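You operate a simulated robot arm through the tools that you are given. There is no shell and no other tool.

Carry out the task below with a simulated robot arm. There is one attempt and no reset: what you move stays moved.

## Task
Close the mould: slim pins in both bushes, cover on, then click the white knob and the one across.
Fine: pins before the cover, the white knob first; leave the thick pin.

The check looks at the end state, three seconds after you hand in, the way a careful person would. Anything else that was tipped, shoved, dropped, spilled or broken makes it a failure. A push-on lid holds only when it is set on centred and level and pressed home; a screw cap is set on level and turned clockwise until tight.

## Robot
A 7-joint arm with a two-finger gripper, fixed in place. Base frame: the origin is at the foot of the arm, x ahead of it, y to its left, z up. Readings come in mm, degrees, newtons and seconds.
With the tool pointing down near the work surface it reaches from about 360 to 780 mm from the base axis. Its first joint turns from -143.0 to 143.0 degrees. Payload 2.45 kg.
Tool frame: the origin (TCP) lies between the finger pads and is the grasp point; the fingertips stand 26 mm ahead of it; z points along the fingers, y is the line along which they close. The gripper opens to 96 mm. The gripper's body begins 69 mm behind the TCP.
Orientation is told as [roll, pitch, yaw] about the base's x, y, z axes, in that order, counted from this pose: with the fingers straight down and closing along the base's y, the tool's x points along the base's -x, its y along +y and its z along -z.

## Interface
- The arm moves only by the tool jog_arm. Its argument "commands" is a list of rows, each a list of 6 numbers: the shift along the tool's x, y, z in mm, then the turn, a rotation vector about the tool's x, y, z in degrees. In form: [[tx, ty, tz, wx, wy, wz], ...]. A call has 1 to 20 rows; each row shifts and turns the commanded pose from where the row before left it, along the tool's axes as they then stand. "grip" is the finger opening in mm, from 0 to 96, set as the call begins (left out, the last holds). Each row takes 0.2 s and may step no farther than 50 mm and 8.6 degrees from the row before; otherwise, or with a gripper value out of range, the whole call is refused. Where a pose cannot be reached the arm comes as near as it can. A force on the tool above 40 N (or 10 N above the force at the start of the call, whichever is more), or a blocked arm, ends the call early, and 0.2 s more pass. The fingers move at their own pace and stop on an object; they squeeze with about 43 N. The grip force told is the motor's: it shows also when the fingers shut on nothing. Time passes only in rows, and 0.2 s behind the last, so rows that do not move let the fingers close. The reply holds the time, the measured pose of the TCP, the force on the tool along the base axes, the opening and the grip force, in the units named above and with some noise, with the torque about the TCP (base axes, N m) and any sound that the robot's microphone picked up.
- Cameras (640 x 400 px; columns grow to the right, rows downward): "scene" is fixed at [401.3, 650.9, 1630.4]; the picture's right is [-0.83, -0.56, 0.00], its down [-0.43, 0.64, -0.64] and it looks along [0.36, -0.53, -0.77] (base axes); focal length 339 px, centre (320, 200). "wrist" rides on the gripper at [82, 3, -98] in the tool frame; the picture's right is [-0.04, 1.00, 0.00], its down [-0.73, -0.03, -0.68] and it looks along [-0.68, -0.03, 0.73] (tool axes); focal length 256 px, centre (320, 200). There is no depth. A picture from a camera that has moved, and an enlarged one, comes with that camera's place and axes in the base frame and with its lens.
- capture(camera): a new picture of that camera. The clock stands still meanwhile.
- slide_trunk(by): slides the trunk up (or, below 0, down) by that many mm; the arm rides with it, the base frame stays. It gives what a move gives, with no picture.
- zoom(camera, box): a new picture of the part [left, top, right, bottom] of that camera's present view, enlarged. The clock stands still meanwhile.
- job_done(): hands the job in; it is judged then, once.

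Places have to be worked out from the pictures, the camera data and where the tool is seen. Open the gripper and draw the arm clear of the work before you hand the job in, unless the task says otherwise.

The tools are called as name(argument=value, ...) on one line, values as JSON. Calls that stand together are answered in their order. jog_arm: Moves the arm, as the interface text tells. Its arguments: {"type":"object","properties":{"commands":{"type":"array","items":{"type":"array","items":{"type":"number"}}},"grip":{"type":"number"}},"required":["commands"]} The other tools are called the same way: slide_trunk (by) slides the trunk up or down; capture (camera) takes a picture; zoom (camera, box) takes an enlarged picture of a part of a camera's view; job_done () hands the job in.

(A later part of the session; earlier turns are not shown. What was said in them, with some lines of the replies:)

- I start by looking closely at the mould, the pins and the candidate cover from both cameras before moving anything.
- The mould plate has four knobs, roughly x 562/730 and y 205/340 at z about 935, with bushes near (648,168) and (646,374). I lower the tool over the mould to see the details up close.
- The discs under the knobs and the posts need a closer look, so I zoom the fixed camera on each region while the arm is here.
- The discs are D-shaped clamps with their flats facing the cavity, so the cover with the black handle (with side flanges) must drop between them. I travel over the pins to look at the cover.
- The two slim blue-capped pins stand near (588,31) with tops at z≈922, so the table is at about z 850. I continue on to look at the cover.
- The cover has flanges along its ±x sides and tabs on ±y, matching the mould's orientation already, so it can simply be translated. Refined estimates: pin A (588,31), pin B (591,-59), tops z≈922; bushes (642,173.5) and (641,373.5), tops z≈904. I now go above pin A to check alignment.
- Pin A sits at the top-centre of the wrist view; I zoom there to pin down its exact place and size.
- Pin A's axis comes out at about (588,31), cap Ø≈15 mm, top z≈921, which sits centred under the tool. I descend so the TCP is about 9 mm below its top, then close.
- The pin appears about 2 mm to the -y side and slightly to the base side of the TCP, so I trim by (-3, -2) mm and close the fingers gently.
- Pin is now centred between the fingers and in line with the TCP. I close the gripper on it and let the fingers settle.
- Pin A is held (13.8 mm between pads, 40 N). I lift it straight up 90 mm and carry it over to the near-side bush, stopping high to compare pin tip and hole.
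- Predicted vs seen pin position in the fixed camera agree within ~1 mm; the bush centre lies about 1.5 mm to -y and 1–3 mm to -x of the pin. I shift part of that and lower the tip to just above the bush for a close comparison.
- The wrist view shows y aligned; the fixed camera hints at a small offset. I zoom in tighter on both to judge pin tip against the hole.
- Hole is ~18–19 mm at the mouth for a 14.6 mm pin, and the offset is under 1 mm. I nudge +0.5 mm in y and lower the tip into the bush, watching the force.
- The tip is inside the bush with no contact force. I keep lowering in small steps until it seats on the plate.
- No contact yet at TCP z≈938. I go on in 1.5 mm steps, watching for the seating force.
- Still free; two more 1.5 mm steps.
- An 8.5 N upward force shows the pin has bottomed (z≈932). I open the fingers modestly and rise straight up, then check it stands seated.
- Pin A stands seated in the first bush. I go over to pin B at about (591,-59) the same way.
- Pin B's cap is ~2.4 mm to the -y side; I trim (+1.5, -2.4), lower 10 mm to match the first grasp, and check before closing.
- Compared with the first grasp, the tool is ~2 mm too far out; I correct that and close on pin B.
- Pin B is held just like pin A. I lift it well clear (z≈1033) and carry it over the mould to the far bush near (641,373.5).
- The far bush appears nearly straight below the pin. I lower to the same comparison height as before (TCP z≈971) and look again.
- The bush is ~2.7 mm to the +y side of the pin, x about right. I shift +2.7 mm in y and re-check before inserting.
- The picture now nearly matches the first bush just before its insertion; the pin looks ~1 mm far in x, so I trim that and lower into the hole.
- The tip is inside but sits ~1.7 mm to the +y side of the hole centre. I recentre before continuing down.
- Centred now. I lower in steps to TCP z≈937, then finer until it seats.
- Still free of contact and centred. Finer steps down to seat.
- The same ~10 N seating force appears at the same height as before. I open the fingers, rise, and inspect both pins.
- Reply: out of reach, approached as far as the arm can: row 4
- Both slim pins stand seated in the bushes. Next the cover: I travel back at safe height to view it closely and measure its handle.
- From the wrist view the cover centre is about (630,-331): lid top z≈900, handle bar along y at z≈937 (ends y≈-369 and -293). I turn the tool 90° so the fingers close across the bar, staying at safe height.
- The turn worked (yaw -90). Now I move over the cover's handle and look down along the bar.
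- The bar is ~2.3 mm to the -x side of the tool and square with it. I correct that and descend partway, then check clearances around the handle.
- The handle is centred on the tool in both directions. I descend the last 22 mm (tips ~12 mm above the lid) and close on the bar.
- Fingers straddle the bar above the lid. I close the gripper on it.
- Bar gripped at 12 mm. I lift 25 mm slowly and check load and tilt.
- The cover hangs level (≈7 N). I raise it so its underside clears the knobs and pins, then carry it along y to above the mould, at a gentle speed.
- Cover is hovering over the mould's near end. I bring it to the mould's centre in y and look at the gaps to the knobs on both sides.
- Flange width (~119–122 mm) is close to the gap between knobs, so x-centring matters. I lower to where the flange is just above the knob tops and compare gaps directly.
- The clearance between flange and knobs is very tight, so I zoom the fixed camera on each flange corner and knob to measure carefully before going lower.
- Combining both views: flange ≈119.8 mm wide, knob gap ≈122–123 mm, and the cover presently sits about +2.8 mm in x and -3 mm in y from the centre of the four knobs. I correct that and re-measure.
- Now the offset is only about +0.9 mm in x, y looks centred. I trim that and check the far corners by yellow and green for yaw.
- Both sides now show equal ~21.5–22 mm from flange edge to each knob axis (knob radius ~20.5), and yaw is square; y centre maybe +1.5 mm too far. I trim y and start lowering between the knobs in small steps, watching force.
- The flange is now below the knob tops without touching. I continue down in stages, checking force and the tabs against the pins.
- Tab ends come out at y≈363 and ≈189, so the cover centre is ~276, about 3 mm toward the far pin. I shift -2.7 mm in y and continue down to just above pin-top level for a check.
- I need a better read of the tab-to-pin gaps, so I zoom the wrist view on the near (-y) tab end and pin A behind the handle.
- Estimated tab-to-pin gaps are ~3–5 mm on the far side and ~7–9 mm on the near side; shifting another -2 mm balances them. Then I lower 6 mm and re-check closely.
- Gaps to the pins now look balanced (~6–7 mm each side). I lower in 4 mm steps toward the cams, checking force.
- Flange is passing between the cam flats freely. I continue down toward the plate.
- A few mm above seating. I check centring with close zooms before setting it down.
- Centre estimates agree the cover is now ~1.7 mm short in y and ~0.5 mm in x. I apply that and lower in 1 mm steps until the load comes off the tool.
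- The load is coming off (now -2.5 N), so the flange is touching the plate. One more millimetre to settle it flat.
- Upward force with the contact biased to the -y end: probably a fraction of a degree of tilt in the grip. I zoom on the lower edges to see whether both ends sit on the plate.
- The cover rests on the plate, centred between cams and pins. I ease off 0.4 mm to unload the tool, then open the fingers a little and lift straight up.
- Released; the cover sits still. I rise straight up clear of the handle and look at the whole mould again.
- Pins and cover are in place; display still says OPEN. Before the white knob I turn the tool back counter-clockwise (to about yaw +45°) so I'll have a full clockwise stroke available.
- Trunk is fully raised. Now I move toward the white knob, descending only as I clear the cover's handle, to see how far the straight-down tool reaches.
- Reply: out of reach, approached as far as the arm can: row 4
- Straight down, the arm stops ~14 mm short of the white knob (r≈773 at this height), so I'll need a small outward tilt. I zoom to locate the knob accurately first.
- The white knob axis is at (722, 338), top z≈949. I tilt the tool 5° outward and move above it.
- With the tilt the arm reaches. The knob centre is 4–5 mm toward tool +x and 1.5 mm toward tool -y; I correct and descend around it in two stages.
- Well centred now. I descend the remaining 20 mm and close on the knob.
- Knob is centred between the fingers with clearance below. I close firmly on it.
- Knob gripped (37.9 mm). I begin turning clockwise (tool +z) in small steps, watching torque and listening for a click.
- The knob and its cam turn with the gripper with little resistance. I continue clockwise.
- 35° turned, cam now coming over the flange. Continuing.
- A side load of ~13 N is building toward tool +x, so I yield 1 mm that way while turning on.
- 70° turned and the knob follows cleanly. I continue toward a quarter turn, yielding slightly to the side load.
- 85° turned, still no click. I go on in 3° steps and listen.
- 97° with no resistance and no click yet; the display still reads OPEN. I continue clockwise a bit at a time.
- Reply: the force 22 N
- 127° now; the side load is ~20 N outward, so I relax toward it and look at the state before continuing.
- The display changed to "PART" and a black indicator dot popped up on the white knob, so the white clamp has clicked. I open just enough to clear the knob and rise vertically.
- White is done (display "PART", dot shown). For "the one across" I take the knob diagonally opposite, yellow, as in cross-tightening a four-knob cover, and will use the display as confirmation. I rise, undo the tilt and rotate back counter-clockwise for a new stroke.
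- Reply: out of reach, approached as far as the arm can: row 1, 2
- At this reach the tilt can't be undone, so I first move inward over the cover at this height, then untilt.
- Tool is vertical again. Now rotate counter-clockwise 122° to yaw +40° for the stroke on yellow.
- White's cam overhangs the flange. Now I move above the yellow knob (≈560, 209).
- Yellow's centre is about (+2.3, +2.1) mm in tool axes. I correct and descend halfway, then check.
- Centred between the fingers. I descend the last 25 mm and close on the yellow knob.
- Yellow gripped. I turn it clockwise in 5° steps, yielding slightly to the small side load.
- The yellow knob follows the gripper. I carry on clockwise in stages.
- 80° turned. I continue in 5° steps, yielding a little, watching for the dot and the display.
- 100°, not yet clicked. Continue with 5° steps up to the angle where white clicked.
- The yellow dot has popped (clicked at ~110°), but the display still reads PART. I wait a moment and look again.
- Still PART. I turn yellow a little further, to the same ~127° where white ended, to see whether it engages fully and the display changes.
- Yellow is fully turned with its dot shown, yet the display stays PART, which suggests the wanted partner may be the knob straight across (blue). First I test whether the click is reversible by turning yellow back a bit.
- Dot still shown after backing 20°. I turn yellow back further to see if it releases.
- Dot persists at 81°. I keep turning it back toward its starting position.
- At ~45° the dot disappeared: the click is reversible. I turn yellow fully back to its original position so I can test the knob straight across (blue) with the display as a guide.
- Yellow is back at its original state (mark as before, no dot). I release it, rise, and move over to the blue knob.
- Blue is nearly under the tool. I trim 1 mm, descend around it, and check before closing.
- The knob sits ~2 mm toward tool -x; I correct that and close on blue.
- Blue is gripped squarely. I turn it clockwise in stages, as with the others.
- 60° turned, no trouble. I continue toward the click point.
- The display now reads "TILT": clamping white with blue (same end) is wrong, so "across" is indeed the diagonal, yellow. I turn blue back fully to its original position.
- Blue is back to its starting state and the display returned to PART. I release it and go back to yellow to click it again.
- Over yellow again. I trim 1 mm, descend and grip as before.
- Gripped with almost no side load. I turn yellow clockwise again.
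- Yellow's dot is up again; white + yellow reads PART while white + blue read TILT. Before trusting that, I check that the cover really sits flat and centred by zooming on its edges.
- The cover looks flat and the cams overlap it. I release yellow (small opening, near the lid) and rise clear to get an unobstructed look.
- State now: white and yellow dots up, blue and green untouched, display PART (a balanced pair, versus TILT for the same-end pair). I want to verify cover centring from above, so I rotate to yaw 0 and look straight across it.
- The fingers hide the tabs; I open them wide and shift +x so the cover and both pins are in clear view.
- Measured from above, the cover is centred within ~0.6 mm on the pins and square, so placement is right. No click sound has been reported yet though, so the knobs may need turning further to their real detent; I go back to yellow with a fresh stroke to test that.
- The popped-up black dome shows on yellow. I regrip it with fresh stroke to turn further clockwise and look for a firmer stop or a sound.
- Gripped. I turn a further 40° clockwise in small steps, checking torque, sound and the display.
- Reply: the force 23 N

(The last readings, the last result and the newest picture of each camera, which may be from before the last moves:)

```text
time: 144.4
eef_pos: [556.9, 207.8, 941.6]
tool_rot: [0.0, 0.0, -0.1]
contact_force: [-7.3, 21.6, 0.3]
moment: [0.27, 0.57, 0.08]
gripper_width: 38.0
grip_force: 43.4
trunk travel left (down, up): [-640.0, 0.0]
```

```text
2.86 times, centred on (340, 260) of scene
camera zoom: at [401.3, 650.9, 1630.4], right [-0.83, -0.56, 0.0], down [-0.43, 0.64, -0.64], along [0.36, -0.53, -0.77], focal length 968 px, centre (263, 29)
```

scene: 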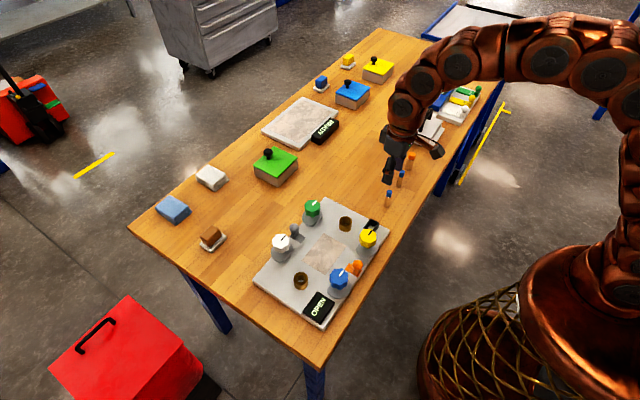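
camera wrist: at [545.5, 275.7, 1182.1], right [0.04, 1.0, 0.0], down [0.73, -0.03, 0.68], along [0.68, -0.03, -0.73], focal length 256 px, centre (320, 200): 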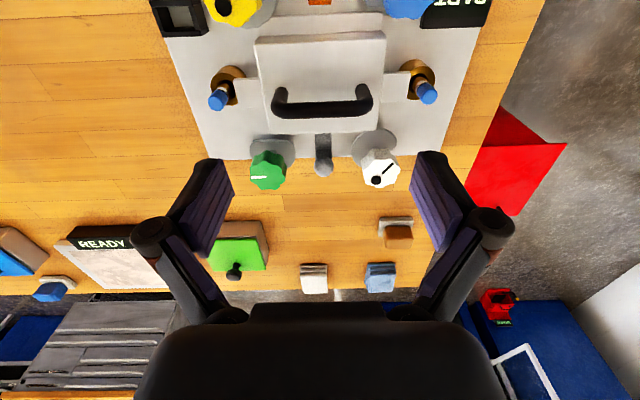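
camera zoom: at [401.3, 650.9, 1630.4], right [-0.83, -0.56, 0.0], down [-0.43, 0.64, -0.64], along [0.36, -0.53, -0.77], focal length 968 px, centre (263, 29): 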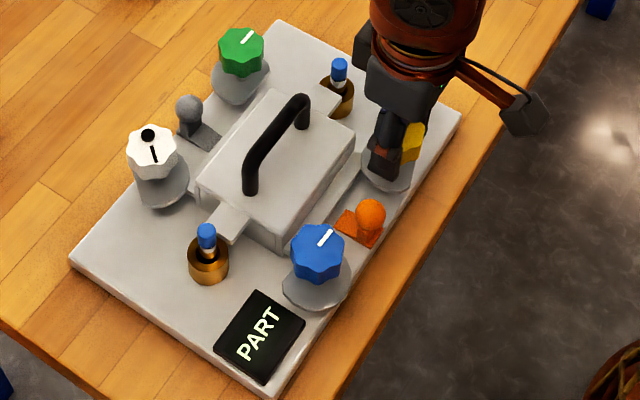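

156° now with no stop or sound; a 20 N side load is building in +y, so I yield and continue to the half-turn.

jog_arm(commands=[[0.3, 0.7, 0, 0, 0, 0], [0, 0, 0, 0, 0, 5], [0, 0, 0, 0, 0, 5], [0, 0, 0, 0, 0, 5], [0, 0, 0, 0, 0, 0]])

jog_arm(commands=[[0, 0, 0, 0, 0, 5], [0, 0, 0, 0, 0, 5], [0, 0, 0, 0, 0, 0]])

zoom(camera="wrist", box=[220, 80, 420, 240])

zoom(camera="scene", box=[280, 190, 400, 330])

```text
time: 145.6
eef_pos: [557.1, 209.1, 943.2]
tool_rot: [0.0, -0.2, -14.9]
contact_force: [-3.8, 17.5, 7.7]
moment: [0.39, 0.25, -0.02]
gripper_width: 37.6
grip_force: 43.4
trunk travel left (down, up): [-640.0, 0.0]
```

```text
time: 146.4
eef_pos: [556.4, 209.3, 942.2]
tool_rot: [0.0, -0.2, -24.9]
contact_force: [4.7, 19.0, 13.5]
moment: [0.22, -0.41, 0.03]
gripper_width: 37.8
grip_force: 43.5
trunk travel left (down, up): [-640.0, 0.0]
```

```text
2.50 times, centred on (320, 160) of wrist
camera zoom: at [484.4, 247.1, 1040.7], right [0.46, 0.89, 0.0], down [0.65, -0.34, 0.68], along [0.61, -0.31, -0.73], focal length 640 px, centre (320, 300)
```

zoom: 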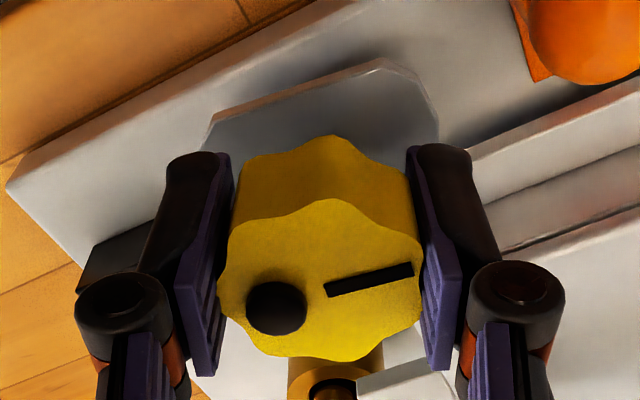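

```text
2.86 times, centred on (340, 260) of scene
camera zoom: at [401.3, 650.9, 1630.4], right [-0.83, -0.56, 0.0], down [-0.43, 0.64, -0.64], along [0.36, -0.53, -0.77], focal length 968 px, centre (263, 29)
```

zoom: 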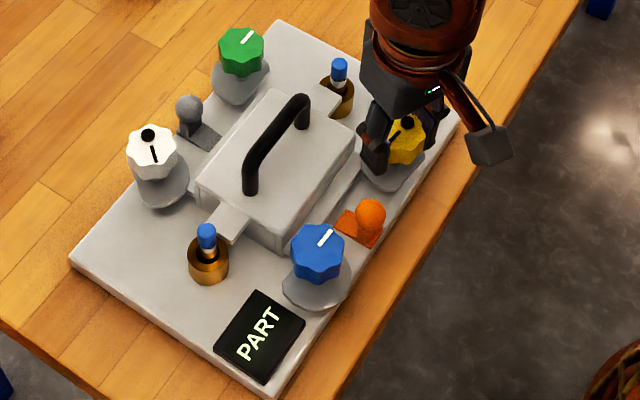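

At a half-turn nothing further happens, so the popped dome is the click. I turn yellow back to about 130° (well above its release angle), then release it.

jog_arm(commands=[[0, 0.4, 0, 0, 0, -6], [0, 0.3, 0, 0, 0, -6], [0, 0, 0, 0, 0, -6], [0, 0, 0, 0, 0, -6], [0, 0, 0, 0, 0, -6], [0, 0, 0, 0, 0, -6], [0, 0, 0, 0, 0, -6], [0, 0, 0, 0, 0, -6], [0, 0, 0, 0, 0, 0]])

zoom(camera="wrist", box=[220, 80, 420, 240])

zoom(camera="scene", box=[280, 190, 400, 330])

```text
time: 148.4
eef_pos: [557.0, 207.7, 942.7]
tool_rot: [0.0, -0.1, 23.1]
contact_force: [11.5, 9.1, 22.4]
moment: [0.08, -0.07, 0.05]
gripper_width: 37.6
grip_force: 42.8
trunk travel left (down, up): [-640.0, 0.0]
```

```text
2.50 times, centred on (320, 160) of wrist
camera zoom: at [480.8, 180.1, 1040.4], right [-0.36, 0.93, 0.0], down [0.69, 0.26, 0.68], along [0.63, 0.24, -0.73], focal length 640 px, centre (320, 300)
```

zoom: 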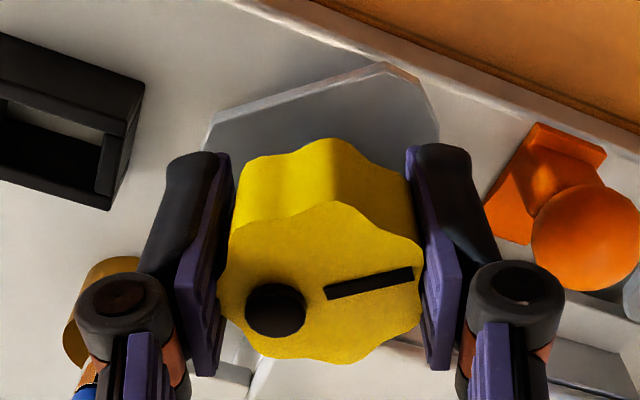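

```text
2.86 times, centred on (340, 260) of scene
camera zoom: at [401.3, 650.9, 1630.4], right [-0.83, -0.56, 0.0], down [-0.43, 0.64, -0.64], along [0.36, -0.53, -0.77], focal length 968 px, centre (263, 29)
```

zoom: 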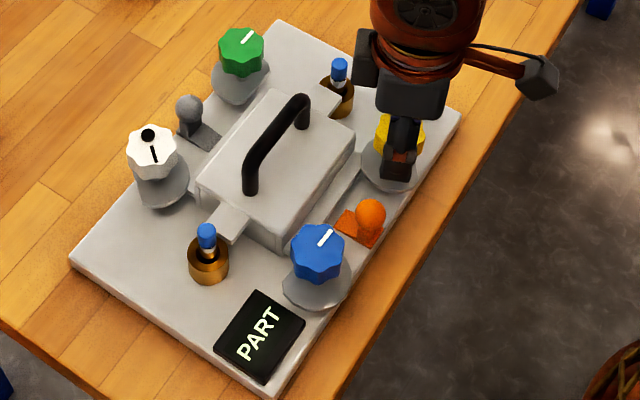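

Yellow is still clicked at ~133°. I release it and rise. To be sure PART isn't hiding a seating problem, I'll briefly test what the display shows with all four clicked, then restore blue and green.

jog_arm(commands=[[0, 0, 0, 0, 0, 0], [0, 0, 0, 0, 0, 0]], grip=50)

jog_arm(commands=[[0, 0, -10, 0, 0, 0], [0, 0, -20, 0, 0, 0], [0, 0, -30, 0, 0, 0], [0, 0, 0, 0, 0, -8.5], [0, 0, 0, 0, 0, -8.5], [-27.6, 33, 0, 0, 0, 0], [-27.6, 33, 0, 0, 0, 0], [-27.6, 33, 0, 0, 0, 0], [0, 0, 0, 0, 0, 0]])

zoom(camera="wrist", box=[240, 60, 400, 200])

zoom(camera="scene", box=[280, 190, 400, 330])

```text
time: 149.0
eef_pos: [555.6, 208.3, 941.2]
tool_rot: [0.0, 0.1, 23.0]
contact_force: [0.9, -0.4, 0.5]
moment: [0.04, -0.03, 0.01]
gripper_width: 50.4
grip_force: 0.1
trunk travel left (down, up): [-640.0, 0.0]
```

```text
time: 151.0
eef_pos: [556.6, 337.6, 1001.6]
tool_rot: [0.0, 0.0, 40.0]
contact_force: [-0.2, 0.1, -0.7]
moment: [0.02, -0.01, -0.02]
gripper_width: 49.8
grip_force: 0.0
trunk travel left (down, up): [-640.0, 0.0]
```

```text
2.86 times, centred on (320, 130) of wrist
camera zoom: at [491.9, 287.8, 1100.2], right [-0.61, 0.79, 0.0], down [0.58, 0.45, 0.68], along [0.54, 0.42, -0.73], focal length 731 px, centre (320, 400)
```

zoom: 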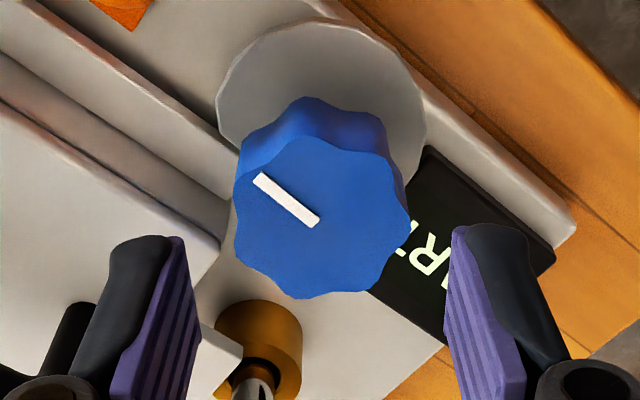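

```text
2.86 times, centred on (340, 260) of scene
camera zoom: at [401.3, 650.9, 1630.4], right [-0.83, -0.56, 0.0], down [-0.43, 0.64, -0.64], along [0.36, -0.53, -0.77], focal length 968 px, centre (263, 29)
```

zoom: 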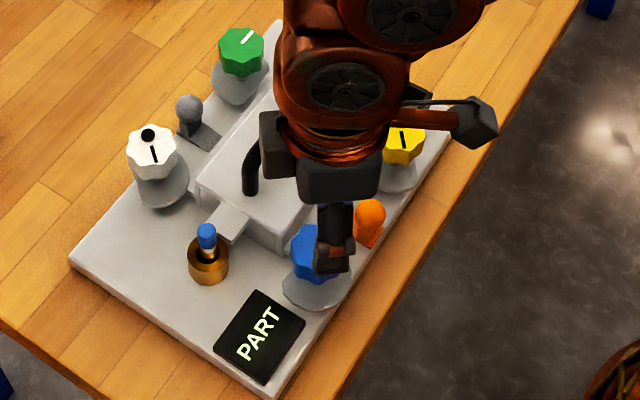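

I'm above blue; its centre is ~2 mm toward tool -x. I descend, grip and click it for the test.

jog_arm(commands=[[-2.2, 0, 14, 0, 0, 0], [0, 0, 20, 0, 0, 0], [0, 0, 15, 0, 0, 0], [0, 0, 10, 0, 0, 0], [0, 0, 0, 0, 0, 0]])

zoom(camera="wrist", box=[240, 100, 400, 240])

jog_arm(commands=[[0, 0, 0, 0, 0, 0], [0, 0, 0, 0, 0, 0], [0, 0, 0, 0, 0, 0]], grip=20)

```text
time: 152.2
eef_pos: [557.1, 339.5, 942.2]
tool_rot: [0.0, 0.0, 40.1]
contact_force: [-0.7, -0.9, -0.2]
moment: [-0.02, 0.0, 0.01]
gripper_width: 49.7
grip_force: 0.1
trunk travel left (down, up): [-640.0, 0.0]
```

```text
2.86 times, centred on (320, 170) of wrist
camera zoom: at [492.8, 290.7, 1041.0], right [-0.61, 0.79, 0.0], down [0.58, 0.45, 0.68], along [0.54, 0.42, -0.73], focal length 731 px, centre (320, 286)
```

zoom: 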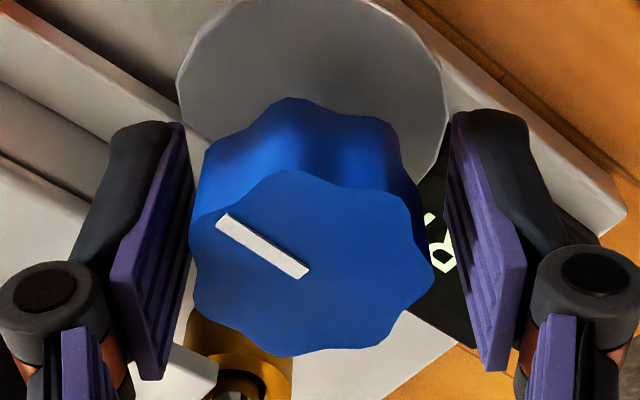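

```text
time: 153.0
eef_pos: [558.4, 338.3, 943.3]
tool_rot: [0.0, -0.1, 40.2]
contact_force: [11.3, -14.8, 4.6]
moment: [-0.68, 0.04, 0.0]
gripper_width: 37.9
grip_force: 43.0
trunk travel left (down, up): [-640.0, 0.0]
```

Side load of ~18 N along -y of the tool; I yield 1 mm to unload before turning.

jog_arm(commands=[[0, -0.9, 0, 0, 0, 0], [0, 0, 0, 0, 0, 0]])

jog_arm(commands=[[0, 0, 0, 0, 0, 6], [0, 0, 0, 0, 0, 6], [0, 0, 0, 0, 0, 6], [0, 0, 0, 0, 0, 6], [0, 0, 0, 0, 0, 6], [0, 0, 0, 0, 0, 6], [0, 0, 0, 0, 0, 6], [0, 0, 0, 0, 0, 6], [0, 0, 0, 0, 0, 6], [0, 0, 0, 0, 0, 0]])

jog_arm(commands=[[0, 0, 0, 0, 0, 6], [0, 0, 0, 0, 0, 6], [0, 0, 0, 0, 0, 6], [0, 0, 0, 0, 0, 6], [0, 0, 0, 0, 0, 6], [0, 0, 0, 0, 0, 6], [0, 0, 0, 0, 0, 6], [0, 0, 0, 0, 0, 6], [0, 0, 0, 0, 0, 6], [0, 0, 0, 0, 0, 6], [0, 0, 0, 0, 0, 0]])

zoom(camera="wrist", box=[220, 80, 420, 240])

zoom(camera="scene", box=[280, 190, 400, 330])

```text
time: 153.6
eef_pos: [558.1, 338.7, 942.1]
tool_rot: [0.1, 0.0, 40.1]
contact_force: [5.2, -13.5, 5.0]
moment: [-0.16, -0.34, 0.0]
gripper_width: 37.5
grip_force: 43.1
trunk travel left (down, up): [-640.0, 0.0]
```

```text
time: 155.8
eef_pos: [559.0, 338.7, 942.9]
tool_rot: [0.0, 0.0, -13.9]
contact_force: [-14.0, 2.5, 0.3]
moment: [0.21, 0.71, 0.0]
gripper_width: 37.8
grip_force: 43.0
trunk travel left (down, up): [-640.0, 0.0]
```

```text
time: 158.2
eef_pos: [558.3, 338.6, 942.8]
tool_rot: [0.1, 0.0, -74.0]
contact_force: [3.8, 15.9, 0.2]
moment: [0.03, -0.42, -0.02]
gripper_width: 37.5
grip_force: 43.2
trunk travel left (down, up): [-640.0, 0.0]
```

```text
2.50 times, centred on (320, 160) of wrist
camera zoom: at [539.2, 419.3, 1041.3], right [0.97, 0.24, 0.0], down [0.17, -0.71, 0.68], along [0.16, -0.66, -0.73], focal length 640 px, centre (320, 300)
```

zoom: 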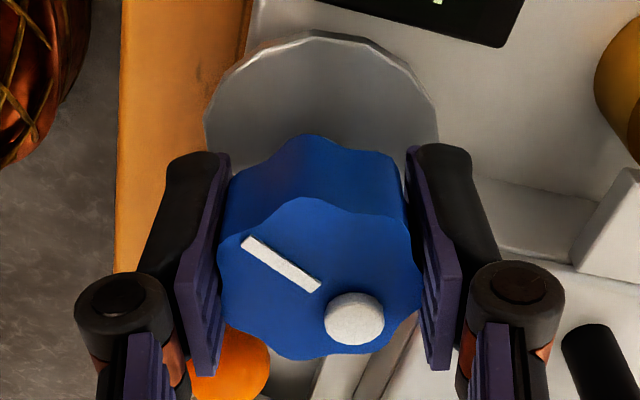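

```text
2.86 times, centred on (340, 260) of scene
camera zoom: at [401.3, 650.9, 1630.4], right [-0.83, -0.56, 0.0], down [-0.43, 0.64, -0.64], along [0.36, -0.53, -0.77], focal length 968 px, centre (263, 29)
```

zoom: 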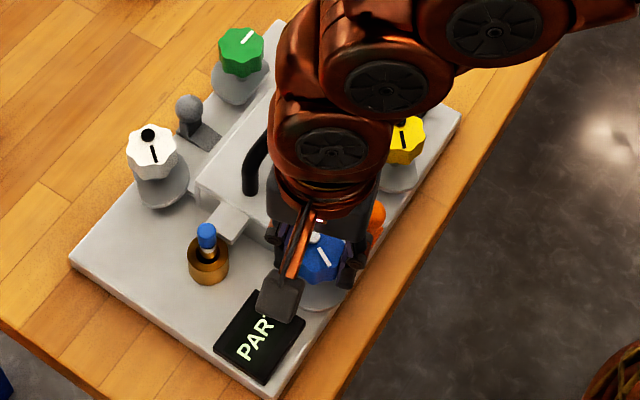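

With three clicked the display shows PART (TILT gone), consistent with TILT meaning an uneven pair. I finish the check with green: release blue, rise, and go to green.

jog_arm(commands=[[0, 0, 0, 0, 0, 0], [0, 0, 0, 0, 0, 0]], grip=45)

jog_arm(commands=[[0, 0, -10, 0, 0, 0], [0, 0, -20, 0, 0, 0], [0, 0, -30, 0, 0, 0], [0, 0, -15, 0, 0, 0], [0, 0, 0, 0, 0, -8.2], [0, 0, 0, 0, 0, -8.2], [0, 0, 0, 0, 0, -8.2], [0, 0, 0, 0, 0, -8.2], [0, 0, 0, 0, 0, -8.2], [0, 0, 0, 0, 0, -8.2], [0, 0, 0, 0, 0, -8.2], [0, 0, 0, 0, 0, -8.2], [0, 0, 0, 0, 0, -8.2], [0, 0, 0, 0, 0, -8.2], [0, 0, 0, 0, 0, -8.2], [0, 0, 0, 0, 0, -8.2], [0, 0, 0, 0, 0, -8.2], [0, 0, 0, 0, 0, -7.4], [0, 0, 0, 0, 0, 0]])

zoom(camera="scene", box=[280, 190, 400, 330])

```text
time: 158.8
eef_pos: [557.0, 339.8, 943.1]
tool_rot: [-0.1, 0.0, -73.9]
contact_force: [0.9, 0.4, 0.9]
moment: [-0.01, 0.0, -0.01]
gripper_width: 45.2
grip_force: 0.0
trunk travel left (down, up): [-640.0, 0.0]
```

```text
time: 162.8
eef_pos: [557.4, 337.9, 1016.8]
tool_rot: [0.0, 0.1, 40.1]
contact_force: [0.8, 0.2, 0.0]
moment: [0.01, -0.02, -0.03]
gripper_width: 45.1
grip_force: 0.0
trunk travel left (down, up): [-640.0, 0.0]
```

```text
2.86 times, centred on (340, 260) of scene
camera zoom: at [401.3, 650.9, 1630.4], right [-0.83, -0.56, 0.0], down [-0.43, 0.64, -0.64], along [0.36, -0.53, -0.77], focal length 968 px, centre (263, 29)
```

zoom: 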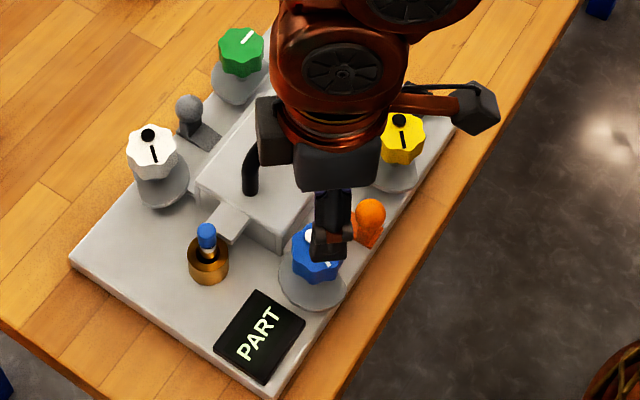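

Now across to the green knob at about (721, 208), staying above the handle.

jog_arm(commands=[[-8.4, -41, 0, 0, 0, 0], [-8.4, -41, 0, 0, 0, 0], [-8.4, -41, 0, 0, 0, 0], [-8.4, -41, 0, 0, 0, 0], [-8.4, -41, 0, 0, 0, 0], [0, 0, 14, 0, 0, 0], [0, 0, 0, 0, 0, 0]], grip=50)

zoom(camera="wrist", box=[240, 60, 400, 200])

```text
time: 164.4
eef_pos: [723.5, 207.4, 1006.5]
tool_rot: [0.0, 0.1, 40.1]
contact_force: [-0.4, 0.3, -0.4]
moment: [0.01, 0.01, 0.01]
gripper_width: 50.0
grip_force: 0.0
trunk travel left (down, up): [-640.0, 0.0]
```

```text
2.86 times, centred on (320, 130) of wrist
camera zoom: at [659.5, 158.3, 1104.2], right [-0.61, 0.79, 0.0], down [0.58, 0.45, 0.68], along [0.54, 0.42, -0.73], focal length 731 px, centre (320, 400)
```

zoom: 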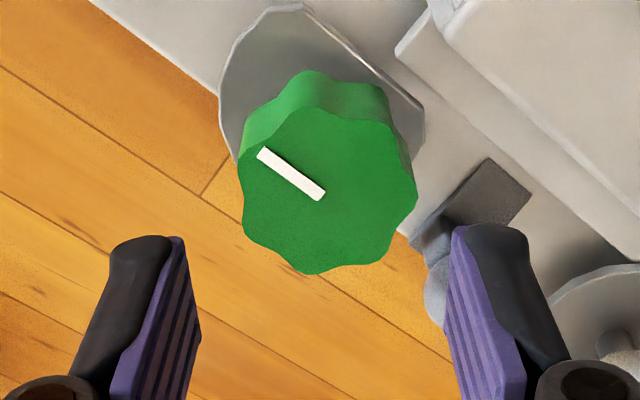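

Green's centre is ~(2.8, 0.8) mm off in tool axes. I correct, descend and grip.

jog_arm(commands=[[2.8, 0.8, 15, 0, 0, 0], [0, 0, 20, 0, 0, 0], [0, 0, 15, 0, 0, 0], [0, 0, 11, 0, 0, 0], [0, 0, 0, 0, 0, 0]])

zoom(camera="wrist", box=[240, 100, 400, 240])

```text
time: 165.6
eef_pos: [719.0, 206.7, 943.3]
tool_rot: [-0.1, 0.1, 40.1]
contact_force: [0.4, 0.0, -0.5]
moment: [0.0, -0.03, -0.05]
gripper_width: 50.0
grip_force: 0.0
trunk travel left (down, up): [-640.0, 0.0]
```

```text
2.86 times, centred on (320, 170) of wrist
camera zoom: at [655.2, 157.8, 1041.5], right [-0.61, 0.79, 0.0], down [0.58, 0.45, 0.68], along [0.54, 0.42, -0.73], focal length 731 px, centre (320, 286)
```

zoom: 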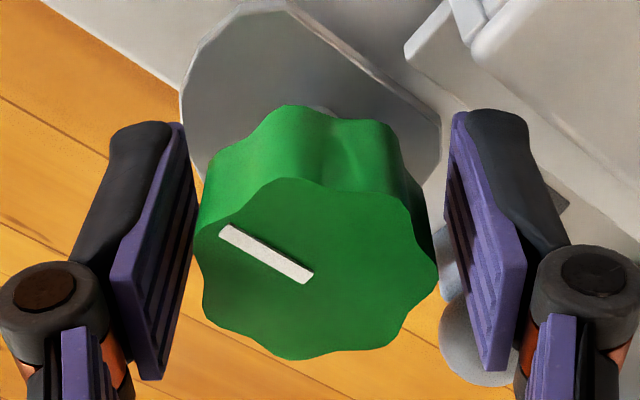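

Slight trims (-1.4, -0.8) then close on green.

jog_arm(commands=[[-1.4, -0.8, 0, 0, 0, 0], [0, 0, 0, 0, 0, 0]])

jog_arm(commands=[[0, 0, 0, 0, 0, 0], [0, 0, 0, 0, 0, 0], [0, 0, 0, 0, 0, 0]], grip=20)

jog_arm(commands=[[0, 0, 0, 0, 0, 6], [0, 0, 0, 0, 0, 6], [0, 0, 0, 0, 0, 6], [0, 0, 0, 0, 0, 6], [0, 0, 0, 0, 0, 6], [0, 0, 0, 0, 0, 6], [0, 0, 0, 0, 0, 6], [0, 0, 0, 0, 0, 6], [0, 0, 0, 0, 0, 0]])

```text
time: 166.2
eef_pos: [720.6, 207.0, 943.6]
tool_rot: [0.0, 0.0, 40.0]
contact_force: [0.7, -0.7, -0.8]
moment: [0.0, -0.01, 0.02]
gripper_width: 50.0
grip_force: 0.0
trunk travel left (down, up): [-640.0, 0.0]
```

```text
time: 167.0
eef_pos: [721.6, 206.2, 943.5]
tool_rot: [-0.1, 0.0, 40.1]
contact_force: [-0.3, 0.5, 2.3]
moment: [0.02, 0.02, 0.01]
gripper_width: 37.9
grip_force: 42.9
trunk travel left (down, up): [-640.0, 0.0]
```

```text
time: 169.0
eef_pos: [720.9, 207.2, 942.9]
tool_rot: [0.1, 0.0, -8.0]
contact_force: [9.4, 0.8, 4.3]
moment: [0.04, -0.37, 0.02]
gripper_width: 38.2
grip_force: 42.7
trunk travel left (down, up): [-640.0, 0.0]
```

Green follows smoothly. I continue to past its click angle and read the display.

jog_arm(commands=[[-0.4, 0, 0, 0, 0, 6], [0, 0, 0, 0, 0, 6], [0, 0, 0, 0, 0, 6], [0, 0, 0, 0, 0, 6], [0, 0, 0, 0, 0, 6], [0, 0, 0, 0, 0, 6], [0, 0, 0, 0, 0, 6], [0, 0, 0, 0, 0, 6], [0, 0, 0, 0, 0, 6], [0, 0, 0, 0, 0, 6], [0, 0, 0, 0, 0, 6], [0, 0, 0, 0, 0, 0]])

zoom(camera="wrist", box=[220, 80, 420, 240])

zoom(camera="scene", box=[270, 190, 400, 330])

```text
time: 171.6
eef_pos: [720.0, 207.4, 943.4]
tool_rot: [0.0, 0.0, -74.1]
contact_force: [-1.7, 2.1, 5.2]
moment: [-0.06, -0.01, 0.02]
gripper_width: 38.1
grip_force: 43.2
trunk travel left (down, up): [-640.0, 0.0]
```

```text
2.50 times, centred on (320, 160) of wrist
camera zoom: at [702.5, 287.5, 1041.5], right [0.97, 0.24, 0.0], down [0.17, -0.71, 0.68], along [0.16, -0.66, -0.73], focal length 640 px, centre (320, 300)
```

zoom: 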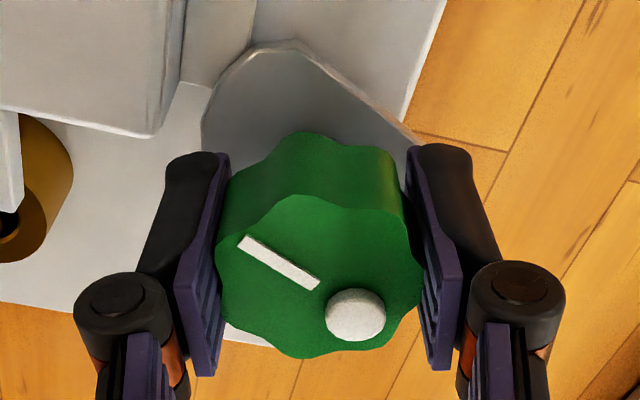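

```text
2.86 times, centred on (335, 260) of scene
camera zoom: at [401.3, 650.9, 1630.4], right [-0.83, -0.56, 0.0], down [-0.43, 0.64, -0.64], along [0.36, -0.53, -0.77], focal length 968 px, centre (277, 29)
```

zoom: 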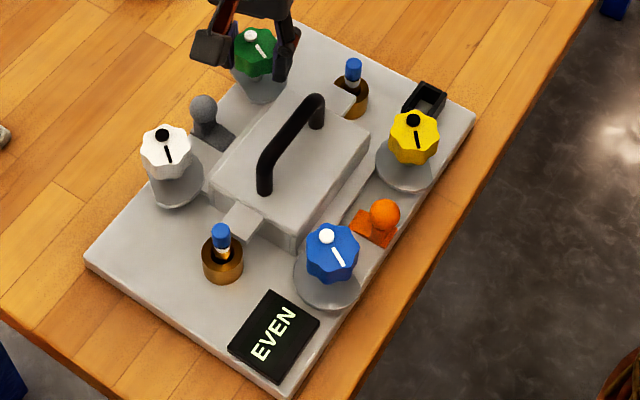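

With all four clicked it reads "EVEN", so the cover and pins are accepted and PART is simply the two-of-four balanced state; TILT is the wrong (same-end) pair. So white + yellow is right. I now turn green back to its original position.

jog_arm(commands=[[0, 0, 0, 0, 0, -6], [0, 0, 0, 0, 0, -6], [0, 0, 0, 0, 0, -6], [0, 0, 0, 0, 0, -6], [0, 0, 0, 0, 0, -6], [0, 0, 0, 0, 0, -6], [0, 0, 0, 0, 0, -6], [0, 0, 0, 0, 0, -6], [0, 0, 0, 0, 0, -6], [0, 0, 0, 0, 0, -6], [0, 0, 0, 0, 0, 0]])

jog_arm(commands=[[0, 0, 0, 0, 0, -6], [0, 0, 0, 0, 0, -6], [0, 0, 0, 0, 0, -6], [0, 0, 0, 0, 0, -6], [0, 0, 0, 0, 0, -6], [0, 0, 0, 0, 0, -6], [0, 0, 0, 0, 0, -6], [0, 0, 0, 0, 0, -6], [0, 0, 0, 0, 0, -6], [0, 0, 0, 0, 0, 0]])

zoom(camera="wrist", box=[220, 80, 420, 240])

zoom(camera="scene", box=[270, 190, 400, 330])

```text
time: 174.0
eef_pos: [721.1, 207.0, 942.1]
tool_rot: [0.1, 0.0, -13.7]
contact_force: [1.0, 0.8, 0.5]
moment: [-0.07, -0.21, 0.04]
gripper_width: 37.8
grip_force: 42.7
trunk travel left (down, up): [-640.0, 0.0]
```

```text
time: 176.2
eef_pos: [720.9, 207.1, 944.6]
tool_rot: [0.0, 0.2, 40.2]
contact_force: [-17.3, -4.6, 0.1]
moment: [-0.21, 0.12, -0.01]
gripper_width: 37.9
grip_force: 43.1
trunk travel left (down, up): [-640.0, 0.0]
```

```text
2.50 times, centred on (320, 160) of wrist
camera zoom: at [657.8, 158.3, 1041.6], right [-0.61, 0.79, 0.0], down [0.58, 0.45, 0.68], along [0.53, 0.42, -0.74], focal length 640 px, centre (320, 300)
```

zoom: 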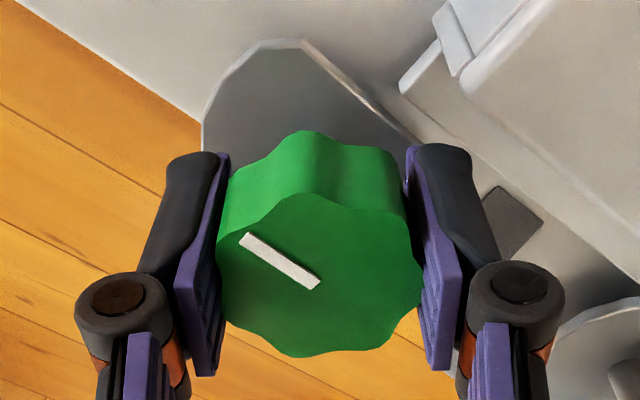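

```text
2.86 times, centred on (335, 260) of scene
camera zoom: at [401.3, 650.9, 1630.4], right [-0.83, -0.56, 0.0], down [-0.43, 0.64, -0.64], along [0.36, -0.53, -0.77], focal length 968 px, centre (277, 29)
```

zoom: 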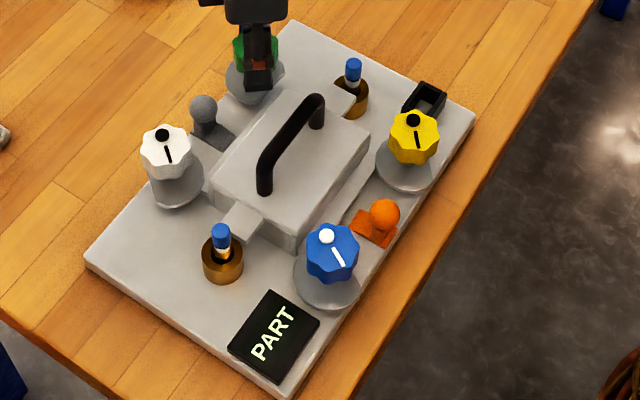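

Green restored (no dot). I release it, rise, and return to blue with the tool turned to -74° so I can wind blue back.

jog_arm(commands=[[0, 0, 0, 0, 0, 0], [0, 0, 0, 0, 0, 0]], grip=50)

jog_arm(commands=[[0, 0, -10, 0, 0, 0], [0, 0, -20, 0, 0, 0], [0, 0, -30, 0, 0, 0], [0, 0, -15, 0, 0, 0], [8.4, 41, 0, 0, 0, 0], [8.4, 41, 0, 0, 0, 0], [8.4, 41, 0, 0, 0, 0], [8.4, 41, 0, 0, 0, 0], [8.4, 41, 0, 0, 0, 0], [0, 0, 0, 0, 0, 0]])

jog_arm(commands=[[0, 0, 0, 0, 0, 8.2], [0, 0, 0, 0, 0, 8.2], [0, 0, 0, 0, 0, 8.2], [0, 0, 0, 0, 0, 8.2], [0, 0, 0, 0, 0, 8.2], [0, 0, 0, 0, 0, 8.2], [0, 0, 0, 0, 0, 8.2], [0, 0, 0, 0, 0, 8.2], [0, 0, 0, 0, 0, 8.2], [0, 0, 0, 0, 0, 8.2], [0, 0, 0, 0, 0, 8.2], [0, 0, 0, 0, 0, 8.2], [0, 0, 0, 0, 0, 8.2], [0, 0, 0, 0, 0, 7.4], [0, 0, 0, 0, 0, 0]], grip=46)

zoom(camera="wrist", box=[240, 60, 400, 200])

zoom(camera="scene", box=[250, 180, 400, 330])

```text
time: 176.8
eef_pos: [723.2, 208.0, 944.7]
tool_rot: [0.0, -0.2, 40.1]
contact_force: [-0.8, -0.5, 0.4]
moment: [-0.01, 0.01, 0.02]
gripper_width: 49.9
grip_force: 0.0
trunk travel left (down, up): [-640.0, 0.0]
```

```text
time: 179.0
eef_pos: [555.6, 339.2, 1020.8]
tool_rot: [0.0, -0.1, 40.1]
contact_force: [-0.4, 0.0, 1.1]
moment: [-0.01, -0.01, -0.02]
gripper_width: 49.8
grip_force: 0.0
trunk travel left (down, up): [-640.0, 0.0]
```

```text
time: 182.2
eef_pos: [556.9, 337.3, 1019.7]
tool_rot: [0.1, -0.1, -74.0]
contact_force: [-0.1, 0.9, -0.3]
moment: [0.0, 0.02, 0.0]
gripper_width: 46.0
grip_force: 0.0
trunk travel left (down, up): [-640.0, 0.0]
```

```text
2.86 times, centred on (320, 130) of wrist
camera zoom: at [538.3, 417.0, 1116.8], right [0.97, 0.24, 0.0], down [0.17, -0.71, 0.68], along [0.16, -0.66, -0.73], focal length 731 px, centre (320, 400)
```

zoom: 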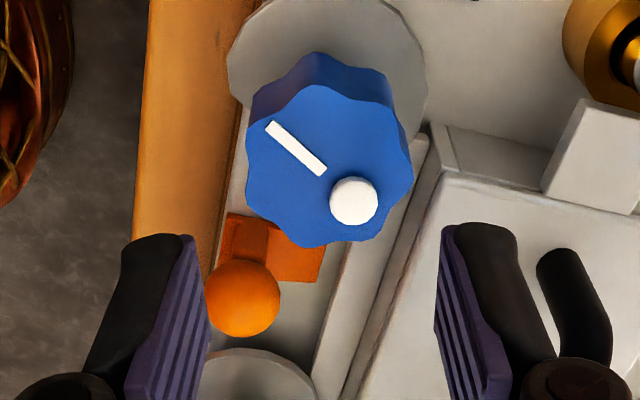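

```text
2.67 times, centred on (325, 255) of scene
camera zoom: at [401.3, 650.9, 1630.4], right [-0.83, -0.56, 0.0], down [-0.43, 0.64, -0.64], along [0.36, -0.53, -0.77], focal length 904 px, centre (307, 53)
```

zoom: 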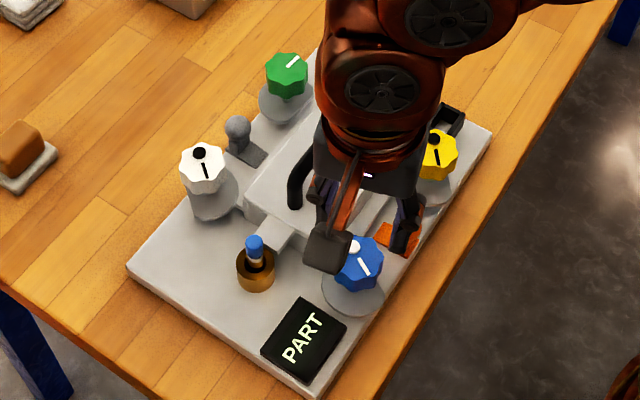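

Blue (clicked) is below. I trim (1.7, 1.0), descend and check alignment before gripping, as the opening is narrow near the lid.

jog_arm(commands=[[1.7, 1, 20, 0, 0, 0], [0, 0, 25, 0, 0, 0], [0, 0, 0, 0, 0, 0]])

zoom(camera="wrist", box=[240, 80, 400, 220])

```text
time: 183.0
eef_pos: [558.0, 340.3, 972.4]
tool_rot: [-0.2, 0.0, -73.9]
contact_force: [0.6, 0.3, -1.2]
moment: [-0.01, -0.01, -0.02]
gripper_width: 46.0
grip_force: 0.1
trunk travel left (down, up): [-640.0, 0.0]
```

```text
2.86 times, centred on (320, 150) of wrist
camera zoom: at [538.4, 420.3, 1070.5], right [0.97, 0.24, 0.0], down [0.18, -0.71, 0.68], along [0.16, -0.66, -0.73], focal length 731 px, centre (320, 343)
```

zoom: 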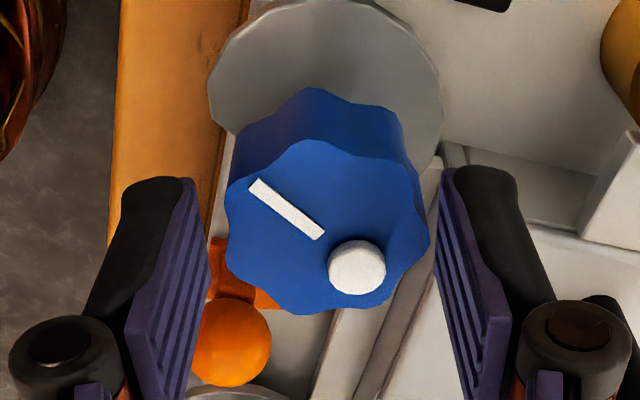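

The tool is ~2 mm long in tool x and 0.9 mm short in y; I correct and lower further.

jog_arm(commands=[[-2, 0.9, 0, 0, 0, 0], [0, 0, 15, 0, 0, 0], [0, 0, 15, 0, 0, 0], [0, 0, 0, 0, 0, 0]])

zoom(camera="wrist", box=[240, 100, 400, 240])

```text
time: 184.0
eef_pos: [559.5, 337.9, 944.7]
tool_rot: [0.1, 0.0, -73.9]
contact_force: [0.3, -0.3, 0.3]
moment: [0.0, -0.01, 0.04]
gripper_width: 46.0
grip_force: 0.0
trunk travel left (down, up): [-640.0, 0.0]
```

```text
2.86 times, centred on (320, 170) of wrist
camera zoom: at [539.9, 418.0, 1042.6], right [0.97, 0.24, 0.0], down [0.17, -0.71, 0.68], along [0.16, -0.66, -0.73], focal length 731 px, centre (320, 286)
```

zoom: 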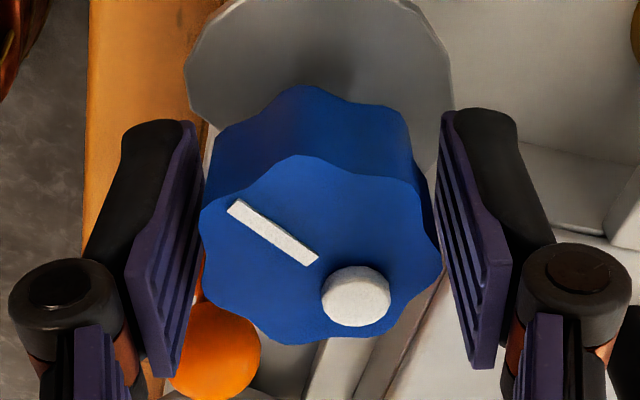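

Well centred around the knob. I close and wind blue back counter-clockwise by 114°.

jog_arm(commands=[[0, 0, 0, 0, 0, 0], [0, 0, 0, 0, 0, 0], [0, 0, 0, 0, 0, 0]], grip=20)

jog_arm(commands=[[0, 0, 0, 0, 0, -6], [0, 0, 0, 0, 0, -6], [0, 0, 0, 0, 0, -6], [0, 0, 0, 0, 0, -6], [0, 0, 0, 0, 0, -6], [0, 0, 0, 0, 0, -6], [0, 0, 0, 0, 0, -6], [0, 0, 0, 0, 0, -6], [0, 0, 0, 0, 0, -6], [0, 0, 0, 0, 0, 0]])

jog_arm(commands=[[0, 0, 0, 0, 0, -6], [0, 0, 0, 0, 0, -6], [0, 0, 0, 0, 0, -6], [0, 0, 0, 0, 0, -6], [0, 0, 0, 0, 0, -6], [0, 0, 0, 0, 0, -6], [0, 0, 0, 0, 0, -6], [0, 0, 0, 0, 0, -6], [0, 0, 0, 0, 0, -6], [0, 0, 0, 0, 0, -6], [0, 0, 0, 0, 0, 0]])

zoom(camera="wrist", box=[220, 80, 420, 240])

zoom(camera="scene", box=[250, 180, 400, 330])

```text
time: 184.8
eef_pos: [558.1, 337.1, 945.1]
tool_rot: [-0.1, 0.1, -74.0]
contact_force: [-1.2, 0.8, 1.2]
moment: [-0.03, 0.05, -0.01]
gripper_width: 38.0
grip_force: 43.0
trunk travel left (down, up): [-640.0, 0.0]
```

```text
time: 187.0
eef_pos: [559.1, 337.8, 942.9]
tool_rot: [0.0, 0.0, -19.8]
contact_force: [-3.5, 8.6, 10.1]
moment: [0.32, 0.21, -0.01]
gripper_width: 37.8
grip_force: 43.0
trunk travel left (down, up): [-640.0, 0.0]
```

```text
time: 189.4
eef_pos: [558.8, 338.4, 943.0]
tool_rot: [-0.1, -0.1, 40.3]
contact_force: [3.1, 27.5, 24.7]
moment: [0.59, -0.02, -0.02]
gripper_width: 37.9
grip_force: 42.5
trunk travel left (down, up): [-640.0, 0.0]
```

```text
2.50 times, centred on (320, 160) of wrist
camera zoom: at [494.9, 289.8, 1042.0], right [-0.61, 0.79, 0.0], down [0.58, 0.45, 0.68], along [0.54, 0.42, -0.73], focal length 640 px, centre (320, 300)
```

zoom: 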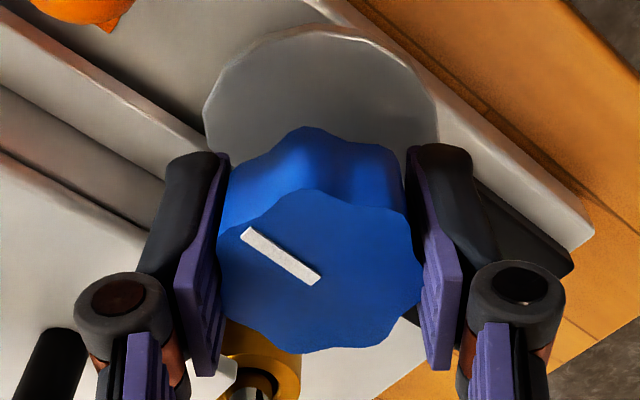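

```text
2.67 times, centred on (325, 255) of scene
camera zoom: at [401.3, 650.9, 1630.4], right [-0.83, -0.56, 0.0], down [-0.43, 0.64, -0.64], along [0.36, -0.53, -0.77], focal length 904 px, centre (307, 53)
```

zoom: 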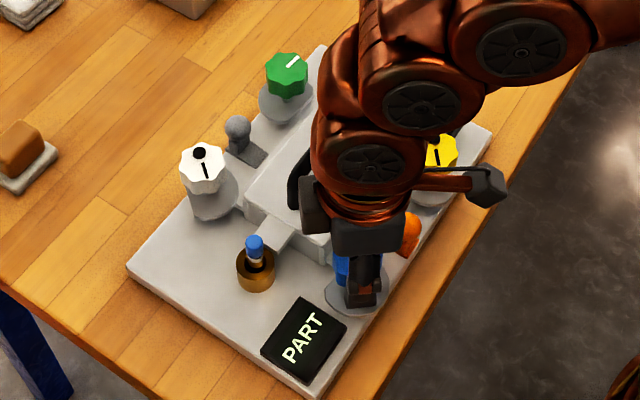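

Blue is back to its original setting (no dot). I release it (unloading the side force), rise, and withdraw over to a clear spot.

jog_arm(commands=[[0, 0, 0, 0, 0, 0], [0, 0, 0, 0, 0, 0]], grip=50)

jog_arm(commands=[[0, 0, -10, 0, 0, 0], [0, 0, -20, 0, 0, 0], [0, 0, -30, 0, 0, 0], [0, 0, -40, 0, 0, 0], [0, 0, -40, 0, 0, 0], [0, 0, 0, 0, 0, 0]])

capture(camera="scene")

zoom(camera="scene", box=[250, 180, 400, 330])

```text
time: 190.0
eef_pos: [559.1, 336.0, 941.5]
tool_rot: [0.0, 0.2, 40.2]
contact_force: [-0.1, 1.0, -0.6]
moment: [-0.02, -0.03, 0.0]
gripper_width: 50.1
grip_force: 0.0
trunk travel left (down, up): [-640.0, 0.0]
```

```text
time: 191.4
eef_pos: [560.1, 335.6, 1082.9]
tool_rot: [0.0, 0.0, 40.1]
contact_force: [-0.6, 0.3, -0.3]
moment: [-0.03, 0.04, 0.0]
gripper_width: 50.1
grip_force: 0.1
trunk travel left (down, up): [-640.0, 0.0]
```

```text
taken
```

scene: 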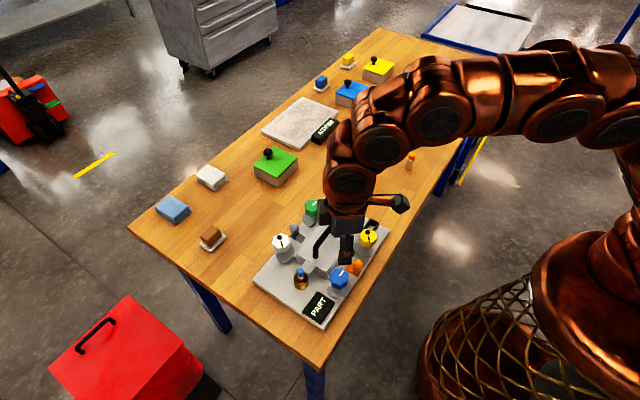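

```text
2.67 times, centred on (325, 255) of scene
camera zoom: at [401.3, 650.9, 1630.4], right [-0.83, -0.56, 0.0], down [-0.43, 0.64, -0.64], along [0.36, -0.53, -0.77], focal length 904 px, centre (307, 53)
```

zoom: 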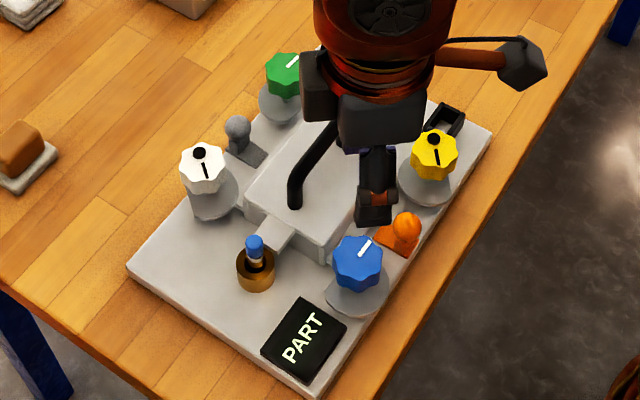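

All clear. I draw the arm back toward its base and take final pictures to verify everything.

jog_arm(commands=[[36, 11, -15, 0, 0, 0], [36, 11, -15, 0, 0, 0], [36, 11, -15, 0, 0, 0], [36, 11, -15, 0, 0, 0], [0, 0, 0, 0, 0, 0]], grip=80)

capture(camera="scene")

zoom(camera="scene", box=[240, 180, 400, 330])

capture(camera="wrist")

```text
time: 192.6
eef_pos: [419.9, 276.5, 1144.6]
tool_rot: [-0.1, 0.0, 40.1]
contact_force: [-0.3, 0.0, -0.4]
moment: [0.01, 0.02, 0.04]
gripper_width: 79.9
grip_force: 0.1
trunk travel left (down, up): [-640.0, 0.0]
```

```text
taken
```

scene: 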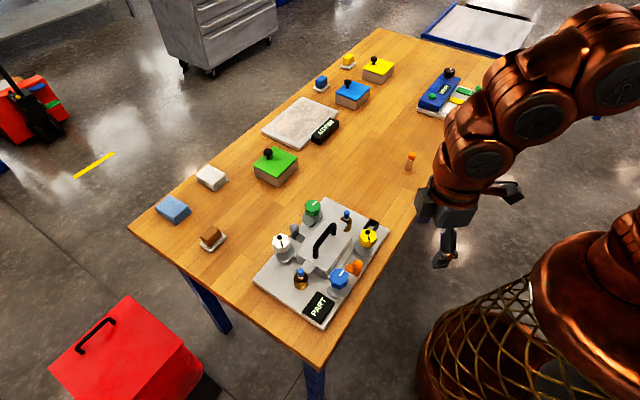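

```text
2.67 times, centred on (320, 255) of scene
camera zoom: at [401.3, 650.9, 1630.4], right [-0.83, -0.56, 0.0], down [-0.43, 0.64, -0.64], along [0.36, -0.53, -0.77], focal length 904 px, centre (320, 53)
```

zoom: 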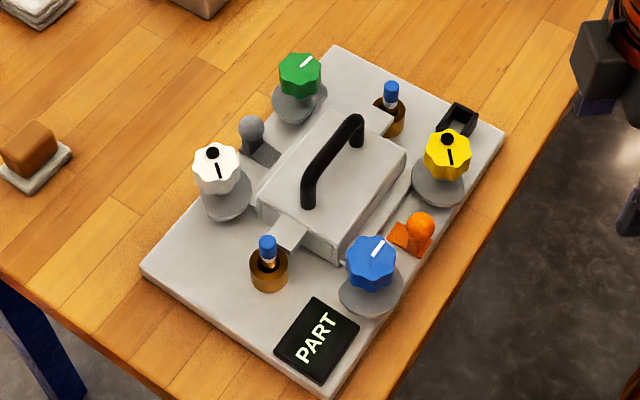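

```text
taken
camera wrist: at [356.3, 227.3, 1242.6], right [-0.61, 0.79, 0.0], down [0.58, 0.45, 0.68], along [0.54, 0.42, -0.73], focal length 256 px, centre (320, 200)
```

wrist: 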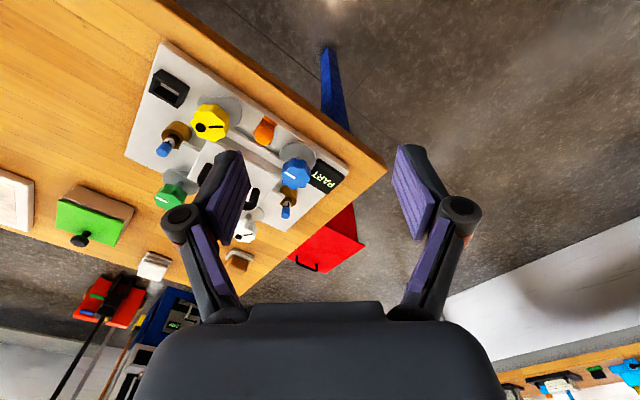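

Final check of the thick pin and surroundings before handing in: the plate hasn't shifted, white and yellow show their dots, blue and green are as at the start.

zoom(camera="scene", box=[360, 60, 480, 220])

zoom(camera="scene", box=[265, 190, 385, 300])

```text
2.50 times, centred on (420, 140) of scene
camera zoom: at [401.3, 650.9, 1630.4], right [-0.83, -0.56, 0.0], down [-0.43, 0.64, -0.64], along [0.36, -0.53, -0.77], focal length 848 px, centre (70, 350)
```

zoom: 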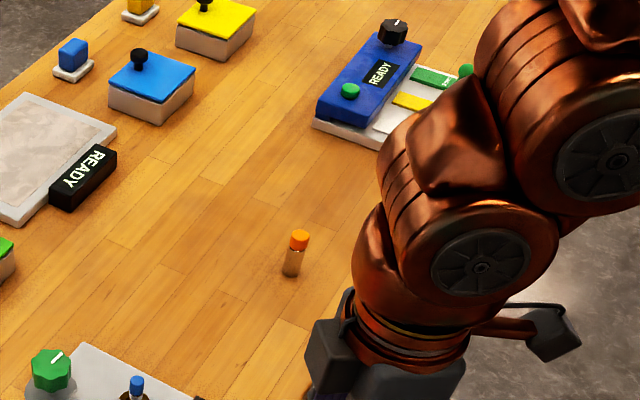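

```text
3.64 times, centred on (325, 245) of scene
camera zoom: at [401.3, 650.9, 1630.4], right [-0.83, -0.56, 0.0], down [-0.43, 0.64, -0.64], along [0.36, -0.53, -0.77], focal length 1233 px, centre (302, 36)
```

zoom: 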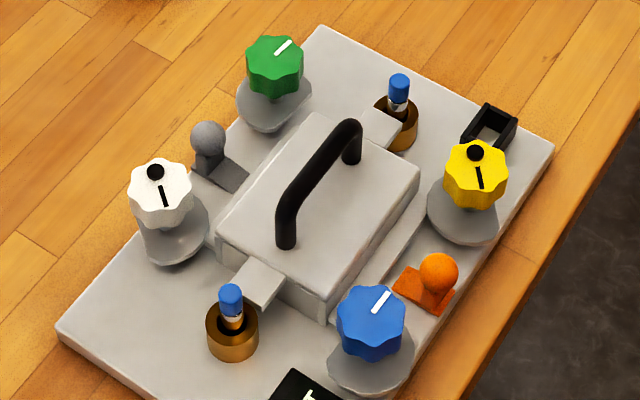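

The thick pin still stands untouched. Both slim pins are seated, the cover is centred and flat, and white and its diagonal partner yellow are clicked with blue and green as they were. The arm is clear with the gripper open, so I hand the job in.

job_done()

```text
The job is handed in.
```

I handed the mould in with the pins, cover and two knobs done. One choice was mine: I took "the one across" to mean the yellow knob, diagonally opposite white.

**End state**
- **Pins:** both slim pins are seated in the bushes. The thick pin is untouched.
- **Cover:** it went on after the pins. It sits flat on the plate and is centred to within about 1 mm.
- **Knobs:** white was clicked first, and yellow is clicked too; each shows its raised dot. Blue and green are back in their starting positions.
- **Arm:** it is drawn clear with the gripper open, and the plate has not moved.

**Why yellow:** the instruction could also have meant blue, straight across from white. I checked both against the mould's display, and each click could be undone:

| Knobs clicked | Display |
|---|---|
| White + yellow | PART |
| White + blue | TILT |
| White + yellow + blue | PART |
| All four | EVEN |

White with blue read TILT, so I ruled blue out. Afterwards I turned blue and green back.

**What could still be wrong**
- **Display:** it reads PART at the end. I read that as two of the four knobs clicked, not as a fault, but it never gave a separate "closed" message for the pair.
- **Sound:** the microphone never reported a click, so the raised dots are my only evidence that the knobs clicked.
- **Order:** white was first throughout. Yellow was clicked, undone while I tested blue, then clicked again, and blue and green were each clicked and undone after that.
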